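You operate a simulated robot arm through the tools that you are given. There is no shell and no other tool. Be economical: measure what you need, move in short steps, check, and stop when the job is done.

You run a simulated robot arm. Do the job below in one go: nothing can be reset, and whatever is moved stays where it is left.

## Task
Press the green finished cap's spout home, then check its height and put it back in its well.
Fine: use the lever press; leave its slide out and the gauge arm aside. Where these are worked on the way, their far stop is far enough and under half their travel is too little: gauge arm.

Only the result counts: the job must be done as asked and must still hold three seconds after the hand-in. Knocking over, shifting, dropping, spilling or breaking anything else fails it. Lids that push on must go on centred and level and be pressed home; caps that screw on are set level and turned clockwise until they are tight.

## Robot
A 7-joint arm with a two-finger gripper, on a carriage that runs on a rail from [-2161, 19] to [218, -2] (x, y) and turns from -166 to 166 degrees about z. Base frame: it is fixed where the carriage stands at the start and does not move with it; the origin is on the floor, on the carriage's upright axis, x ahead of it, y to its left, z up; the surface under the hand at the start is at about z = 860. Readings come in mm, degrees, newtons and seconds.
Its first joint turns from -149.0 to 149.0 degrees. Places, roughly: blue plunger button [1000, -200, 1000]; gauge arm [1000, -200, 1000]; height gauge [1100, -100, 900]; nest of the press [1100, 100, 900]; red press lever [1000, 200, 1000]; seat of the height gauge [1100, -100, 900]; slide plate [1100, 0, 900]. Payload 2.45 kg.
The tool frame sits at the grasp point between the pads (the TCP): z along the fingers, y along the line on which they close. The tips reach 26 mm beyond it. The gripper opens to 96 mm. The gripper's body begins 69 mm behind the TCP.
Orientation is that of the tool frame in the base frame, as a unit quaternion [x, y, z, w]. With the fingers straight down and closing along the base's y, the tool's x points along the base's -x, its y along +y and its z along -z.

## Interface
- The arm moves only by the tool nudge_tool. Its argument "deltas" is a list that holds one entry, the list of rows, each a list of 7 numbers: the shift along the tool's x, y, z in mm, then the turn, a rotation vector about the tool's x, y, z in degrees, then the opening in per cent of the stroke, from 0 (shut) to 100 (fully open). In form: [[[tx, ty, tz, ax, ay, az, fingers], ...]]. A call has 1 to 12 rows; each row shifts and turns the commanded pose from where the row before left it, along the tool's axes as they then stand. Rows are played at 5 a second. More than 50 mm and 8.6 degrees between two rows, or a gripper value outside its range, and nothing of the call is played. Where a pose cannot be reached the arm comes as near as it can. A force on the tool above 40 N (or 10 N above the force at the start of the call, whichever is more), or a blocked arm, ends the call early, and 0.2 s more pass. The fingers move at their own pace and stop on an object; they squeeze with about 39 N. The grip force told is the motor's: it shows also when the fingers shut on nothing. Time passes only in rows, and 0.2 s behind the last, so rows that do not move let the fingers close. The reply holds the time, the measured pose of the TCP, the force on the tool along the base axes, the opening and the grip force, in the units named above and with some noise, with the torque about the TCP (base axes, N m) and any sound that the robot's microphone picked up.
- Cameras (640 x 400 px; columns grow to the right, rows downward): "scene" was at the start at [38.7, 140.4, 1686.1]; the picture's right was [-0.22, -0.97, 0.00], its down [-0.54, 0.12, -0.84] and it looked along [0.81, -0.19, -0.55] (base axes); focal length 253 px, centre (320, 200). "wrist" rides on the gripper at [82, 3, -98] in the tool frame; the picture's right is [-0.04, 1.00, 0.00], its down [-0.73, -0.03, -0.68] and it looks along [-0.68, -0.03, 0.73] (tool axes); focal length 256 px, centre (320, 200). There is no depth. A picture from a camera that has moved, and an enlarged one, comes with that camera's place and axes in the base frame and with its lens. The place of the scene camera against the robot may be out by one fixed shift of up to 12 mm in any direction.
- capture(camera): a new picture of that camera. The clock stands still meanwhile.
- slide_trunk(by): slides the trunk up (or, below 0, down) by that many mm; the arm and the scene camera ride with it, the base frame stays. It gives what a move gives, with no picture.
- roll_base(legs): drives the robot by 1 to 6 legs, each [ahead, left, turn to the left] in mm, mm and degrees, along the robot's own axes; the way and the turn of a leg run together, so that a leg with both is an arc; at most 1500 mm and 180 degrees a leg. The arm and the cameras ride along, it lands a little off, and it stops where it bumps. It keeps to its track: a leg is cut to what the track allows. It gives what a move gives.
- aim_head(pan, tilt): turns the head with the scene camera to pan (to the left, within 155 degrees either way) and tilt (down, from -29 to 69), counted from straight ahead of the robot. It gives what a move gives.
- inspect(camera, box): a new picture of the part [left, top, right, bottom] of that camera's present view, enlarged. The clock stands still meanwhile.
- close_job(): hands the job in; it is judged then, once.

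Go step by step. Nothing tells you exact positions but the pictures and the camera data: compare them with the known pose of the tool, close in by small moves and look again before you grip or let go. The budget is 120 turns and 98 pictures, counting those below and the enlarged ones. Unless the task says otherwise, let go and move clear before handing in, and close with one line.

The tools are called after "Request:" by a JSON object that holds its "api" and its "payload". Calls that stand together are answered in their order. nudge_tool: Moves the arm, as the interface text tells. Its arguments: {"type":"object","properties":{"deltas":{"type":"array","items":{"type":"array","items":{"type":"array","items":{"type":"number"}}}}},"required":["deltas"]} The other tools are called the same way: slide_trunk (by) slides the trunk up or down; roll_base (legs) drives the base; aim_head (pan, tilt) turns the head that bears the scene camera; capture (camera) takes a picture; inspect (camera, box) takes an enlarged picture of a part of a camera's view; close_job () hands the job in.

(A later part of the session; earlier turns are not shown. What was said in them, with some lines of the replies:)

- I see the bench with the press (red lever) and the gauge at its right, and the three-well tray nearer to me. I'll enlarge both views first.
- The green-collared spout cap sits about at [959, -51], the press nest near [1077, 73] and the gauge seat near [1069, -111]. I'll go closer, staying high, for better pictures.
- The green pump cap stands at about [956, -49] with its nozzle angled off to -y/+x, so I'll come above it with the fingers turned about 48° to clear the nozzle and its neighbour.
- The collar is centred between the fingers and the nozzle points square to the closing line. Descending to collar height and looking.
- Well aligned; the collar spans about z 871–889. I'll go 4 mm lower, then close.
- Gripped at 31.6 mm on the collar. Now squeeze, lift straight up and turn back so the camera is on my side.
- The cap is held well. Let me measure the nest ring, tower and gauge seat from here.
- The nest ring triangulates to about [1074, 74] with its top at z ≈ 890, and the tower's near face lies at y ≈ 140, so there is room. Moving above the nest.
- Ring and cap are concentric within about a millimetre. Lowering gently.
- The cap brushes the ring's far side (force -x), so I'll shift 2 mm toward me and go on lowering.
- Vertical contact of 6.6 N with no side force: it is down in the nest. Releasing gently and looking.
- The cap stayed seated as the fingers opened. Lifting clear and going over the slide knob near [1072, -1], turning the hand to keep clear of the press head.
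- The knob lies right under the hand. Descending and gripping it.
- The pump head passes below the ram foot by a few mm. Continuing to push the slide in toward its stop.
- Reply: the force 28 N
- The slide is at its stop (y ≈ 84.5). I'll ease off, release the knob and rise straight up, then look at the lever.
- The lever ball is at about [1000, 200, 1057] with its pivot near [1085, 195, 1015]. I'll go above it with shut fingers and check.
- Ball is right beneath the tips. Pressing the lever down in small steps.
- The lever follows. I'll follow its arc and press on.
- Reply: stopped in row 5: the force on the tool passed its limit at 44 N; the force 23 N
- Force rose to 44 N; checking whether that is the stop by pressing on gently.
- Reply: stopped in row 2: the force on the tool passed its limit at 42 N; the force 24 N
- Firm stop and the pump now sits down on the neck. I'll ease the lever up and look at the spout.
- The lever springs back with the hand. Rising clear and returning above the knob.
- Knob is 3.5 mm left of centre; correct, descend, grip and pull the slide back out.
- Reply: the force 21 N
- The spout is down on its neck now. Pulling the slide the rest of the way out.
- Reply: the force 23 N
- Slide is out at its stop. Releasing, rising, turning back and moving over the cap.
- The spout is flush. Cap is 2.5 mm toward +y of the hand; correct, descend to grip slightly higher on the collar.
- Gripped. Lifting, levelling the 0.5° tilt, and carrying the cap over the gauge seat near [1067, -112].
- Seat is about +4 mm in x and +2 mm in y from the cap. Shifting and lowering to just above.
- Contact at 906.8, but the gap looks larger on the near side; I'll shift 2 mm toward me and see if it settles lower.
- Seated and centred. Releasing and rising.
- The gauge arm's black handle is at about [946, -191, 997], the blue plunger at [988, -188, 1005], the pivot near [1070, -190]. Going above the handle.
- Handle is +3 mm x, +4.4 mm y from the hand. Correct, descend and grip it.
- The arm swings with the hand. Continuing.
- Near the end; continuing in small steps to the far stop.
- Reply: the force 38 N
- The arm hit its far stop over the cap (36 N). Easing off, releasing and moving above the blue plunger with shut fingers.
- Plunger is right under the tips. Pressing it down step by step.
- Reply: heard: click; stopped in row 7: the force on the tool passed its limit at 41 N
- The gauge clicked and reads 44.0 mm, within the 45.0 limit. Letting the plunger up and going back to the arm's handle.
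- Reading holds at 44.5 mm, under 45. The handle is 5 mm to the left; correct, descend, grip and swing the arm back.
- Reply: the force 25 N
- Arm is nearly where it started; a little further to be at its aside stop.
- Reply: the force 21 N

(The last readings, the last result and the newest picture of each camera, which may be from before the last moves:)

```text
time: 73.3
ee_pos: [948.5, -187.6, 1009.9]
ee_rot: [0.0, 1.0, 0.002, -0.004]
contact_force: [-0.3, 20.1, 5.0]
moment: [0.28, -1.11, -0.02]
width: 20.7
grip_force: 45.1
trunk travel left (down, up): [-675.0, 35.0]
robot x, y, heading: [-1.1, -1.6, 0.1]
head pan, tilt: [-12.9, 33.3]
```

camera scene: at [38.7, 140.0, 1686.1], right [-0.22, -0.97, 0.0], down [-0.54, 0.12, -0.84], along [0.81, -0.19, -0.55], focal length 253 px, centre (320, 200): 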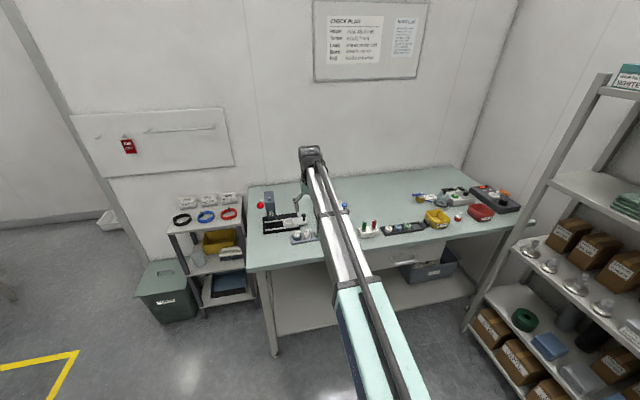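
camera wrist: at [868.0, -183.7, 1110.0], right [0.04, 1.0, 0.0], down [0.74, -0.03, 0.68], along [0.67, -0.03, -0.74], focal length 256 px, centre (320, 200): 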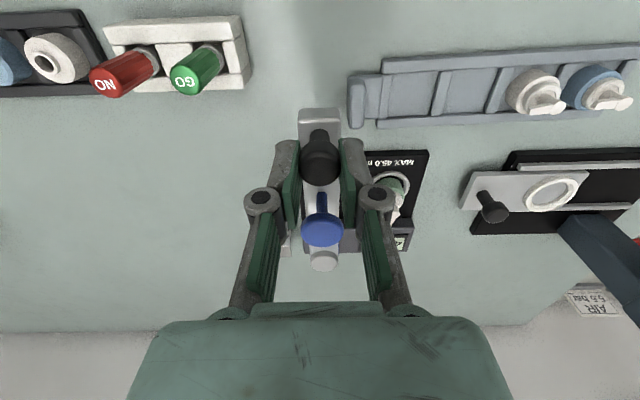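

At the aside stop. Releasing, rising, and returning above the cap on the gauge.

Request:
{"api": "nudge_tool", "payload": {"deltas": [[[0, 2, 0, 0, 0, 0, 0], [0, 0, 0, 0, 0, 0, 42], [0, 0, 0, 0, 0, 0, 42], [0, 0, -25, 0, 0, 0, 42], [0, 0, -40, 0, -0.5, 0, 42], [-40, 25, 0, 0, 0, 0, 48], [-40, 25, 0, 0, 0, 0, 48], [-39.5, 25.5, 0, 0, 0, 0, 48], [0, 0, 40, 0, 0, 0, 48], [0, 0, 45, 0, 0, 0, 48], [0, 0, 0, 0, 0, 0, 48]]]}}

Request:
{"api": "capture", "payload": {"camera": "wrist"}}

Request:
{"api": "inspect", "payload": {"camera": "wrist", "box": [240, 60, 400, 180]}}

```text
time: 75.7
ee_pos: [1068.5, -110.8, 991.9]
ee_rot: [0.002, 1.0, 0.001, 0.002]
contact_force: [-0.4, 0.2, -0.2]
moment: [-0.02, -0.01, 0.01]
width: 46.0
grip_force: 0.1
trunk travel left (down, up): [-675.0, 35.0]
robot x, y, heading: [-3.1, -1.5, 0.1]
head pan, tilt: [-12.9, 33.3]
```

```text
24 pictures are left
camera wrist: at [988.8, -108.3, 1090.6], right [0.04, 1.0, 0.0], down [0.73, -0.03, 0.68], along [0.68, -0.03, -0.73], focal length 256 px, centre (320, 200)
```

wrist: 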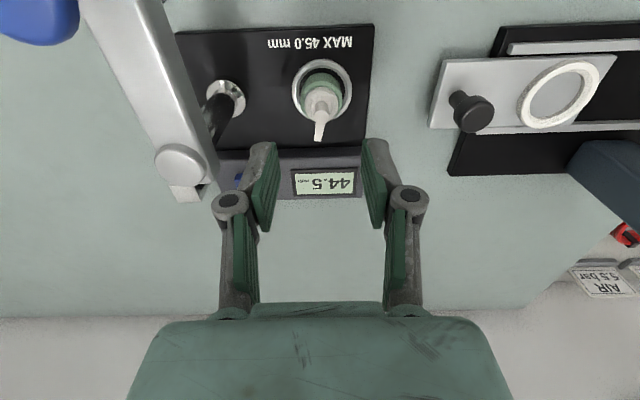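

```text
3.33 times, centred on (320, 120) of wrist
camera zoom: at [988.8, -108.3, 1090.6], right [0.04, 1.0, 0.0], down [0.73, -0.03, 0.68], along [0.68, -0.03, -0.73], focal length 853 px, centre (320, 467)
```

zoom: 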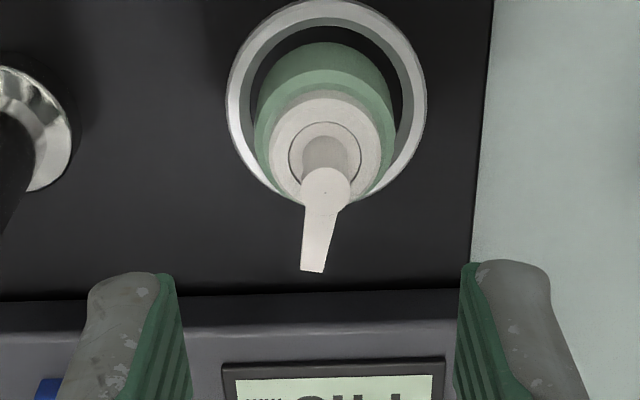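

Cap undisturbed, display 44.5. Descending and gripping it.

Request:
{"api": "nudge_tool", "payload": {"deltas": [[[0, 1, 0, 0, 0.2, 0, 48], [0, 0, 40, 0, 0, 0, 48], [0, 0, 35, 0, 0, 0, 48], [0, 0, 11.5, 0, 0, 0, 48], [0, 0, 0, 0, 0, 0, 48], [0, 0, 0, 0, 0, 0, 30], [0, 0, 0, 0, 0, 0, 10], [0, 0, 0, 0, 0, 0, 0], [0, 0, 0, 0, 0, 0, 0]]]}}

Request:
{"api": "inspect", "payload": {"camera": "wrist", "box": [240, 90, 400, 210]}}

```text
time: 77.7
ee_pos: [1070.5, -111.4, 905.9]
ee_rot: [0.003, 1.0, 0.0, 0.001]
contact_force: [-1.1, 1.6, -0.2]
moment: [0.06, 0.04, -0.01]
width: 31.5
grip_force: 10.4
trunk travel left (down, up): [-675.0, 35.0]
robot x, y, heading: [-0.7, 4.1, 0.0]
head pan, tilt: [-12.9, 33.3]
```

```text
3.33 times, centred on (320, 150) of wrist
camera zoom: at [989.8, -108.9, 1004.9], right [0.04, 1.0, 0.0], down [0.73, -0.03, 0.68], along [0.68, -0.03, -0.73], focal length 853 px, centre (320, 367)
```

zoom: 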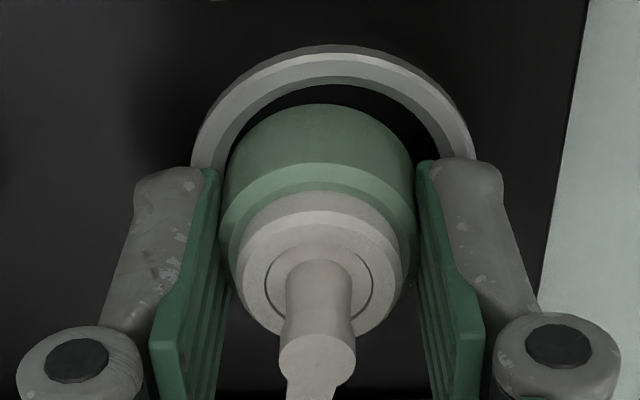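

Gripped. Lifting and carrying back over its empty well at [957, -48.5], turning as at pick-up.

Request:
{"api": "nudge_tool", "payload": {"deltas": [[[0, 0, -10, 0, 0, 0, 0], [0, 0, -40, 0, 0, 0, 0], [0, 0, -45, 0, 0, 0, 0], [37.8, 21, 0, 0, 0, 0, 0], [37.8, 21, 0, 0, 0, 0, 0], [37.8, 21, 0, 0, 0, 0, 0], [0, 0, 0, 0, 0, 8, 0], [0, 0, 0, 0, 0, 8, 0], [0, 0, 0, 0, 0, 8, 0], [0, 0, 0, 0, 0, 8, 0], [0, 0, 0, 0, 0, 8, 0], [0, 0, 0, 0, 0, 8, 0]]]}}

Request:
{"api": "nudge_tool", "payload": {"deltas": [[[0, 0, 30, 0, 0, 0, 0], [0, 0, 20, 0, 0, 0, 0], [0, 0, 0, 0, 0, 0, 0], [0, 0, 0, 0, 0, 0, 0]]]}}

Request:
{"api": "capture", "payload": {"camera": "wrist"}}

Request:
{"api": "inspect", "payload": {"camera": "wrist", "box": [230, 40, 430, 190]}}

```text
time: 80.3
ee_pos: [956.8, -49.6, 1001.0]
ee_rot: [0.41, 0.912, 0.001, -0.001]
contact_force: [0.7, -0.2, -0.1]
moment: [0.01, -0.01, -0.03]
width: 31.9
grip_force: 9.8
trunk travel left (down, up): [-675.0, 35.0]
robot x, y, heading: [2.1, 0.4, 0.2]
head pan, tilt: [-12.9, 33.3]
```

```text
time: 81.3
ee_pos: [955.2, -48.1, 950.2]
ee_rot: [0.408, 0.913, 0.001, -0.001]
contact_force: [0.6, -0.5, 0.2]
moment: [0.0, -0.04, 0.02]
width: 31.8
grip_force: 10.4
trunk travel left (down, up): [-675.0, 35.0]
robot x, y, heading: [1.0, 0.6, -0.1]
head pan, tilt: [-12.9, 33.3]
```

```text
21 pictures are left
camera wrist: at [904.2, 14.3, 1049.7], right [0.77, 0.64, 0.0], down [0.47, -0.57, 0.68], along [0.43, -0.52, -0.74], focal length 256 px, centre (320, 200)
```

wrist: 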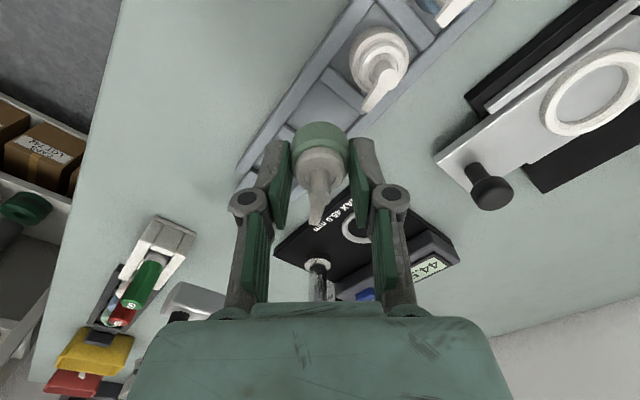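

```text
2.67 times, centred on (330, 115) of wrist
camera zoom: at [904.2, 14.3, 1049.7], right [0.77, 0.64, 0.0], down [0.47, -0.57, 0.68], along [0.43, -0.52, -0.74], focal length 683 px, centre (293, 427)
```

zoom: 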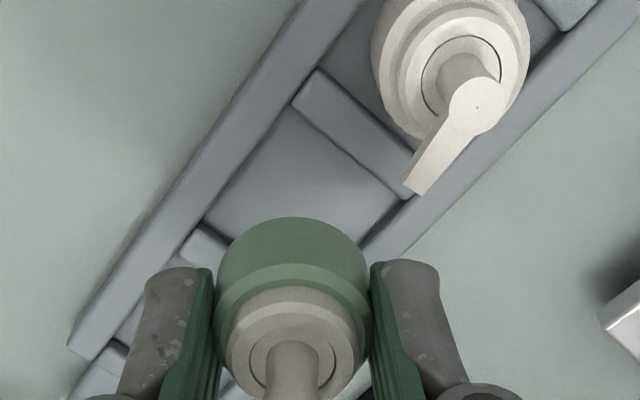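

Well is right below; matching the pick-up pose and lowering in.

Request:
{"api": "nudge_tool", "payload": {"deltas": [[[-0.8, 0.9, 20, 0, 0, 0, 0], [0, 0, 16, 0, 0, 0, 0], [0, 0, 3, 0, 0, 0, 0], [0, 0, 1, 0, 0, 0, 0], [0, 0, 1, 0, 0, 0, 0], [0, 0, 1, 0, 0, 0, 0], [0, 0, 0, 0, 0, 0, 0]]]}}

Request:
{"api": "inspect", "payload": {"camera": "wrist", "box": [240, 90, 400, 220]}}

```text
time: 82.9
ee_pos: [957.1, -50.2, 908.6]
ee_rot: [0.408, 0.913, 0.0, 0.0]
contact_force: [0.2, -1.2, -1.2]
moment: [0.0, 0.0, -0.04]
width: 31.7
grip_force: 9.7
trunk travel left (down, up): [-675.0, 35.0]
robot x, y, heading: [0.4, -2.1, -0.1]
head pan, tilt: [-12.9, 33.3]
```

```text
3.08 times, centred on (320, 155) of wrist
camera zoom: at [906.5, 12.9, 1007.1], right [0.77, 0.64, 0.0], down [0.47, -0.57, 0.68], along [0.43, -0.52, -0.74], focal length 788 px, centre (320, 338)
```

zoom: 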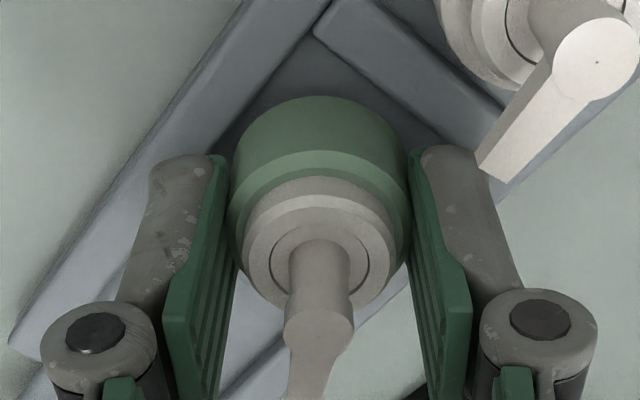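

Request:
{"api": "nudge_tool", "payload": {"deltas": [[[1.5, 0, 0, 0, 0, 0, 0], [0, 0, 1, 0, 0, 0, 0], [0, 0, 1, 0, 0, 0, 0], [0, 0, 1, 0, 0, 0, 0], [0, 0, 0, 0, 0, 0, 0]]]}}

```text
time: 84.1
ee_pos: [956.4, -49.4, 905.3]
ee_rot: [0.408, 0.913, 0.001, -0.001]
contact_force: [-0.5, -0.3, 0.3]
moment: [0.02, 0.01, 0.02]
width: 31.8
grip_force: 10.3
trunk travel left (down, up): [-675.0, 35.0]
robot x, y, heading: [1.1, 2.2, 0.0]
head pan, tilt: [-12.9, 33.3]
```

Request:
{"api": "nudge_tool", "payload": {"deltas": [[[0, 0, 0.8, 0, 0, 0, 0], [0, 0, 0.8, 0, 0, 0, 0], [0, 0, 0.8, 0, 0, 0, 0], [0, 0, 0, 0, 0, 0, 0]]]}}

Request:
{"api": "inspect", "payload": {"camera": "wrist", "box": [240, 90, 400, 220]}}

Request:
{"api": "inspect", "payload": {"camera": "scene", "box": [285, 210, 345, 250]}}

```text
time: 85.1
ee_pos: [956.4, -48.3, 901.9]
ee_rot: [0.408, 0.913, 0.001, 0.0]
contact_force: [0.2, -0.1, -0.9]
moment: [0.0, 0.03, 0.01]
width: 31.7
grip_force: 9.9
trunk travel left (down, up): [-675.0, 35.0]
robot x, y, heading: [0.9, 2.1, 0.3]
head pan, tilt: [-12.9, 33.3]
```

```text
3.08 times, centred on (320, 155) of wrist
camera zoom: at [905.1, 13.9, 1001.4], right [0.77, 0.64, 0.0], down [0.47, -0.57, 0.68], along [0.43, -0.52, -0.74], focal length 788 px, centre (320, 338)
```

zoom: 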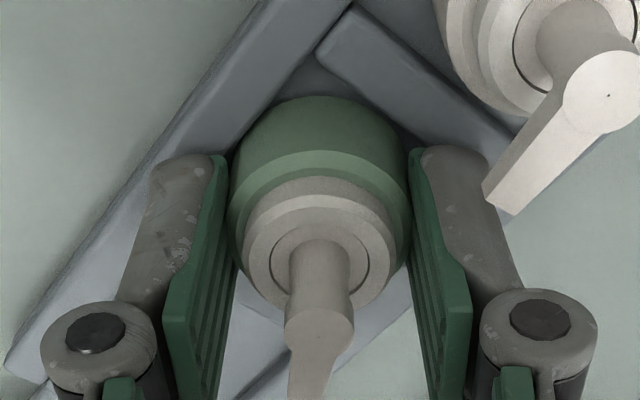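

```text
10.00 times, centred on (315, 230) of scene
camera zoom: at [38.8, 140.4, 1686.1], right [-0.22, -0.97, 0.0], down [-0.54, 0.12, -0.84], along [0.81, -0.19, -0.55], focal length 2528 px, centre (370, -100)
```

zoom: 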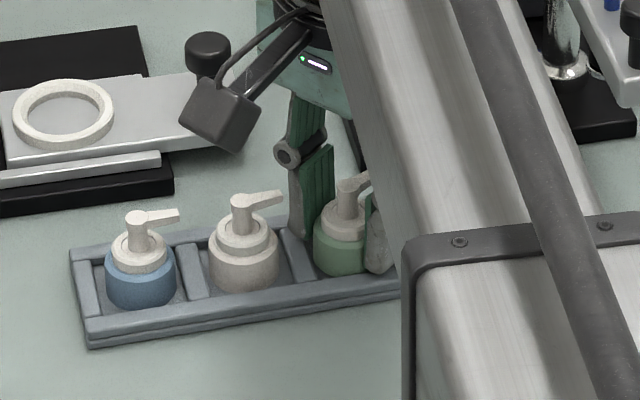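

Request:
{"api": "nudge_tool", "payload": {"deltas": [[[0, 0, 0.7, 0, 0, 0, 0], [0, 0, 0.7, 0, 0, 0, 0], [0, 0, 0.7, 0, 0, 0, 0], [0, 0, 0, 0, 0, 0, 0]]]}}

```text
time: 86.1
ee_pos: [957.7, -50.3, 901.5]
ee_rot: [0.408, 0.913, 0.001, 0.0]
contact_force: [0.1, 0.3, -0.1]
moment: [-0.03, 0.01, 0.02]
width: 31.7
grip_force: 9.9
trunk travel left (down, up): [-675.0, 35.0]
robot x, y, heading: [0.9, -0.7, -0.3]
head pan, tilt: [-12.9, 33.3]
```

Request:
{"api": "nudge_tool", "payload": {"deltas": [[[0, 0, 0.7, 0, 0, 0, 0], [0, 0, 0.7, 0, 0, 0, 0], [0, 0, 0.7, 0, 0, 0, 0], [0, 0, 0.7, 0, 0, 0, 0], [0, 0, 0, 0, 0, 0, 0]]]}}

Request:
{"api": "inspect", "payload": {"camera": "wrist", "box": [240, 110, 400, 240]}}

```text
time: 87.3
ee_pos: [957.2, -49.3, 898.6]
ee_rot: [0.408, 0.913, 0.0, 0.0]
contact_force: [0.8, -0.7, 7.3]
moment: [-0.06, -0.05, 0.03]
width: 31.9
grip_force: 10.3
trunk travel left (down, up): [-675.0, 35.0]
robot x, y, heading: [-2.4, 2.0, 0.2]
head pan, tilt: [-12.9, 33.3]
```

```text
3.08 times, centred on (320, 175) of wrist
camera zoom: at [905.2, 13.7, 997.6], right [0.77, 0.64, 0.0], down [0.47, -0.57, 0.68], along [0.43, -0.52, -0.74], focal length 788 px, centre (320, 277)
```

zoom: 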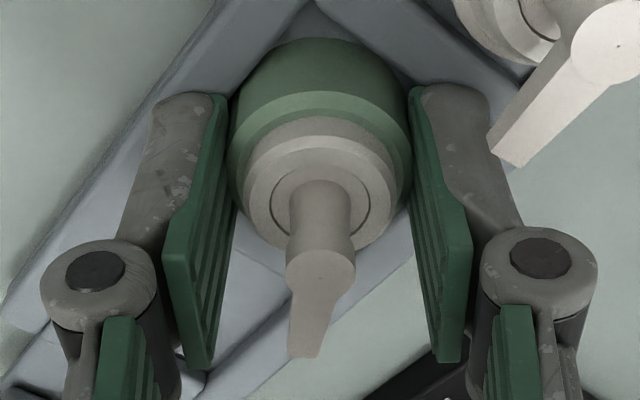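

Request:
{"api": "inspect", "payload": {"camera": "scene", "box": [290, 213, 335, 245]}}

```text
12.50 times, centred on (312, 229) of scene
camera zoom: at [37.9, 140.4, 1686.2], right [-0.22, -0.97, 0.0], down [-0.53, 0.12, -0.84], along [0.82, -0.19, -0.55], focal length 3160 px, centre (414, -162)
```

zoom: 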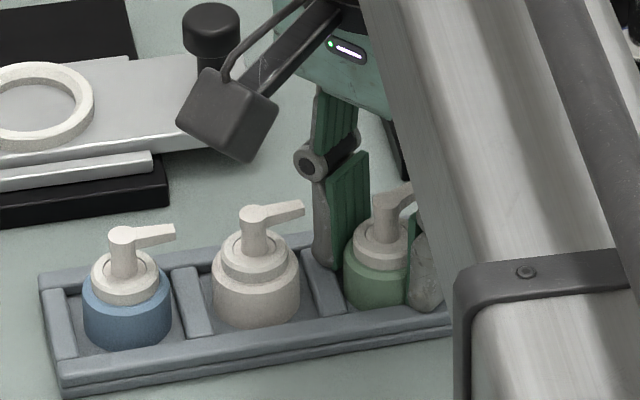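

The collar bottoms line up across the three wells, so the cap is on the floor. Releasing and rising.

Request:
{"api": "nudge_tool", "payload": {"deltas": [[[0, 0, -0.5, 0, 0, 0, 36], [0, 0, 0, 0, 0, 0, 48], [0, 0, 0, 0, 0, 0, 48], [0, 0, -15, 0, 0, 0, 48], [0, 0, -40, 0, 0, 0, 48], [0, 0, -45, 0, 0, 0, 48], [0, 0, 0, 0, 0, 0, 48]]]}}

Request:
{"api": "capture", "payload": {"camera": "wrist"}}

Request:
{"api": "inspect", "payload": {"camera": "wrist", "box": [260, 30, 400, 130]}}

Request:
{"api": "inspect", "payload": {"camera": "scene", "box": [290, 213, 335, 245]}}

```text
time: 88.9
ee_pos: [956.9, -48.9, 998.5]
ee_rot: [0.408, 0.913, 0.002, 0.0]
contact_force: [-0.2, 0.8, -0.4]
moment: [0.04, -0.05, 0.01]
width: 46.2
grip_force: 0.0
trunk travel left (down, up): [-675.0, 35.0]
robot x, y, heading: [-1.9, 2.1, -0.0]
head pan, tilt: [-12.9, 33.3]
```

```text
14 pictures are left
camera wrist: at [906.3, 13.7, 1097.8], right [0.77, 0.64, 0.0], down [0.47, -0.57, 0.68], along [0.43, -0.52, -0.74], focal length 256 px, centre (320, 200)
```

wrist: 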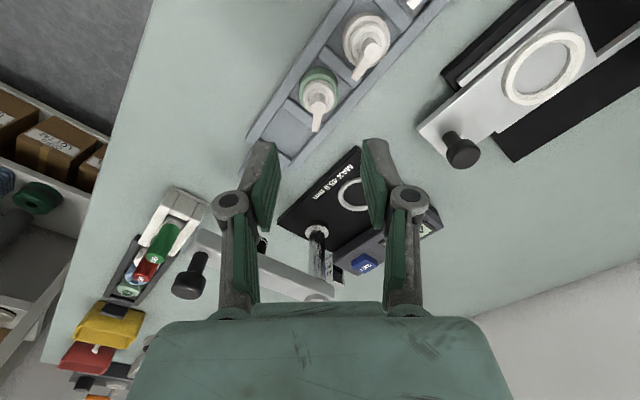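

```text
4.00 times, centred on (330, 80) of wrist
camera zoom: at [906.3, 13.7, 1097.8], right [0.77, 0.64, 0.0], down [0.47, -0.57, 0.68], along [0.43, -0.52, -0.74], focal length 1024 px, centre (280, 680)
```

zoom: 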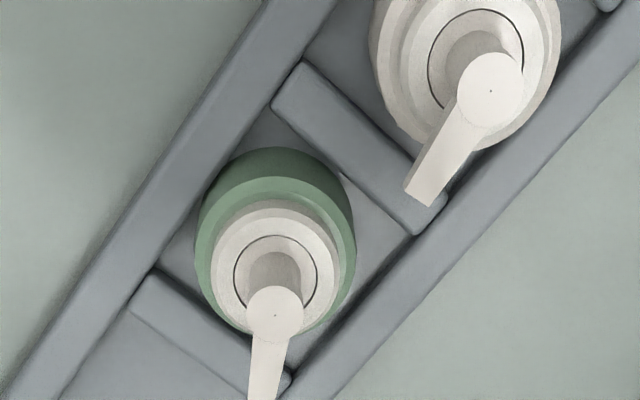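

```text
12.50 times, centred on (312, 229) of scene
camera zoom: at [38.6, 140.4, 1686.1], right [-0.22, -0.97, 0.0], down [-0.54, 0.12, -0.84], along [0.81, -0.19, -0.55], focal length 3160 px, centre (414, -162)
```

zoom: 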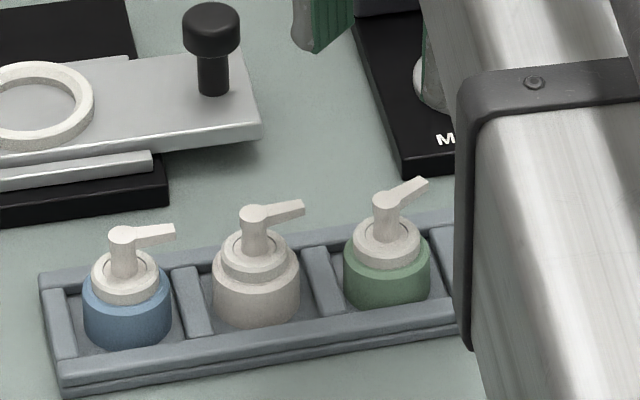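

The green cap stands level in its well with the spout home, the slide is out, the arm is aside and the hand is clear. Handing in.

Request:
{"api": "close_job", "payload": {}}

```text
The job is handed in.
```

The green cap's spout is pressed home and the cap is back in its well. The gauge read 44.5 mm after release (44.0 mm under the press), against a 45.0 mm maximum. The slide is out and the gauge arm is aside.
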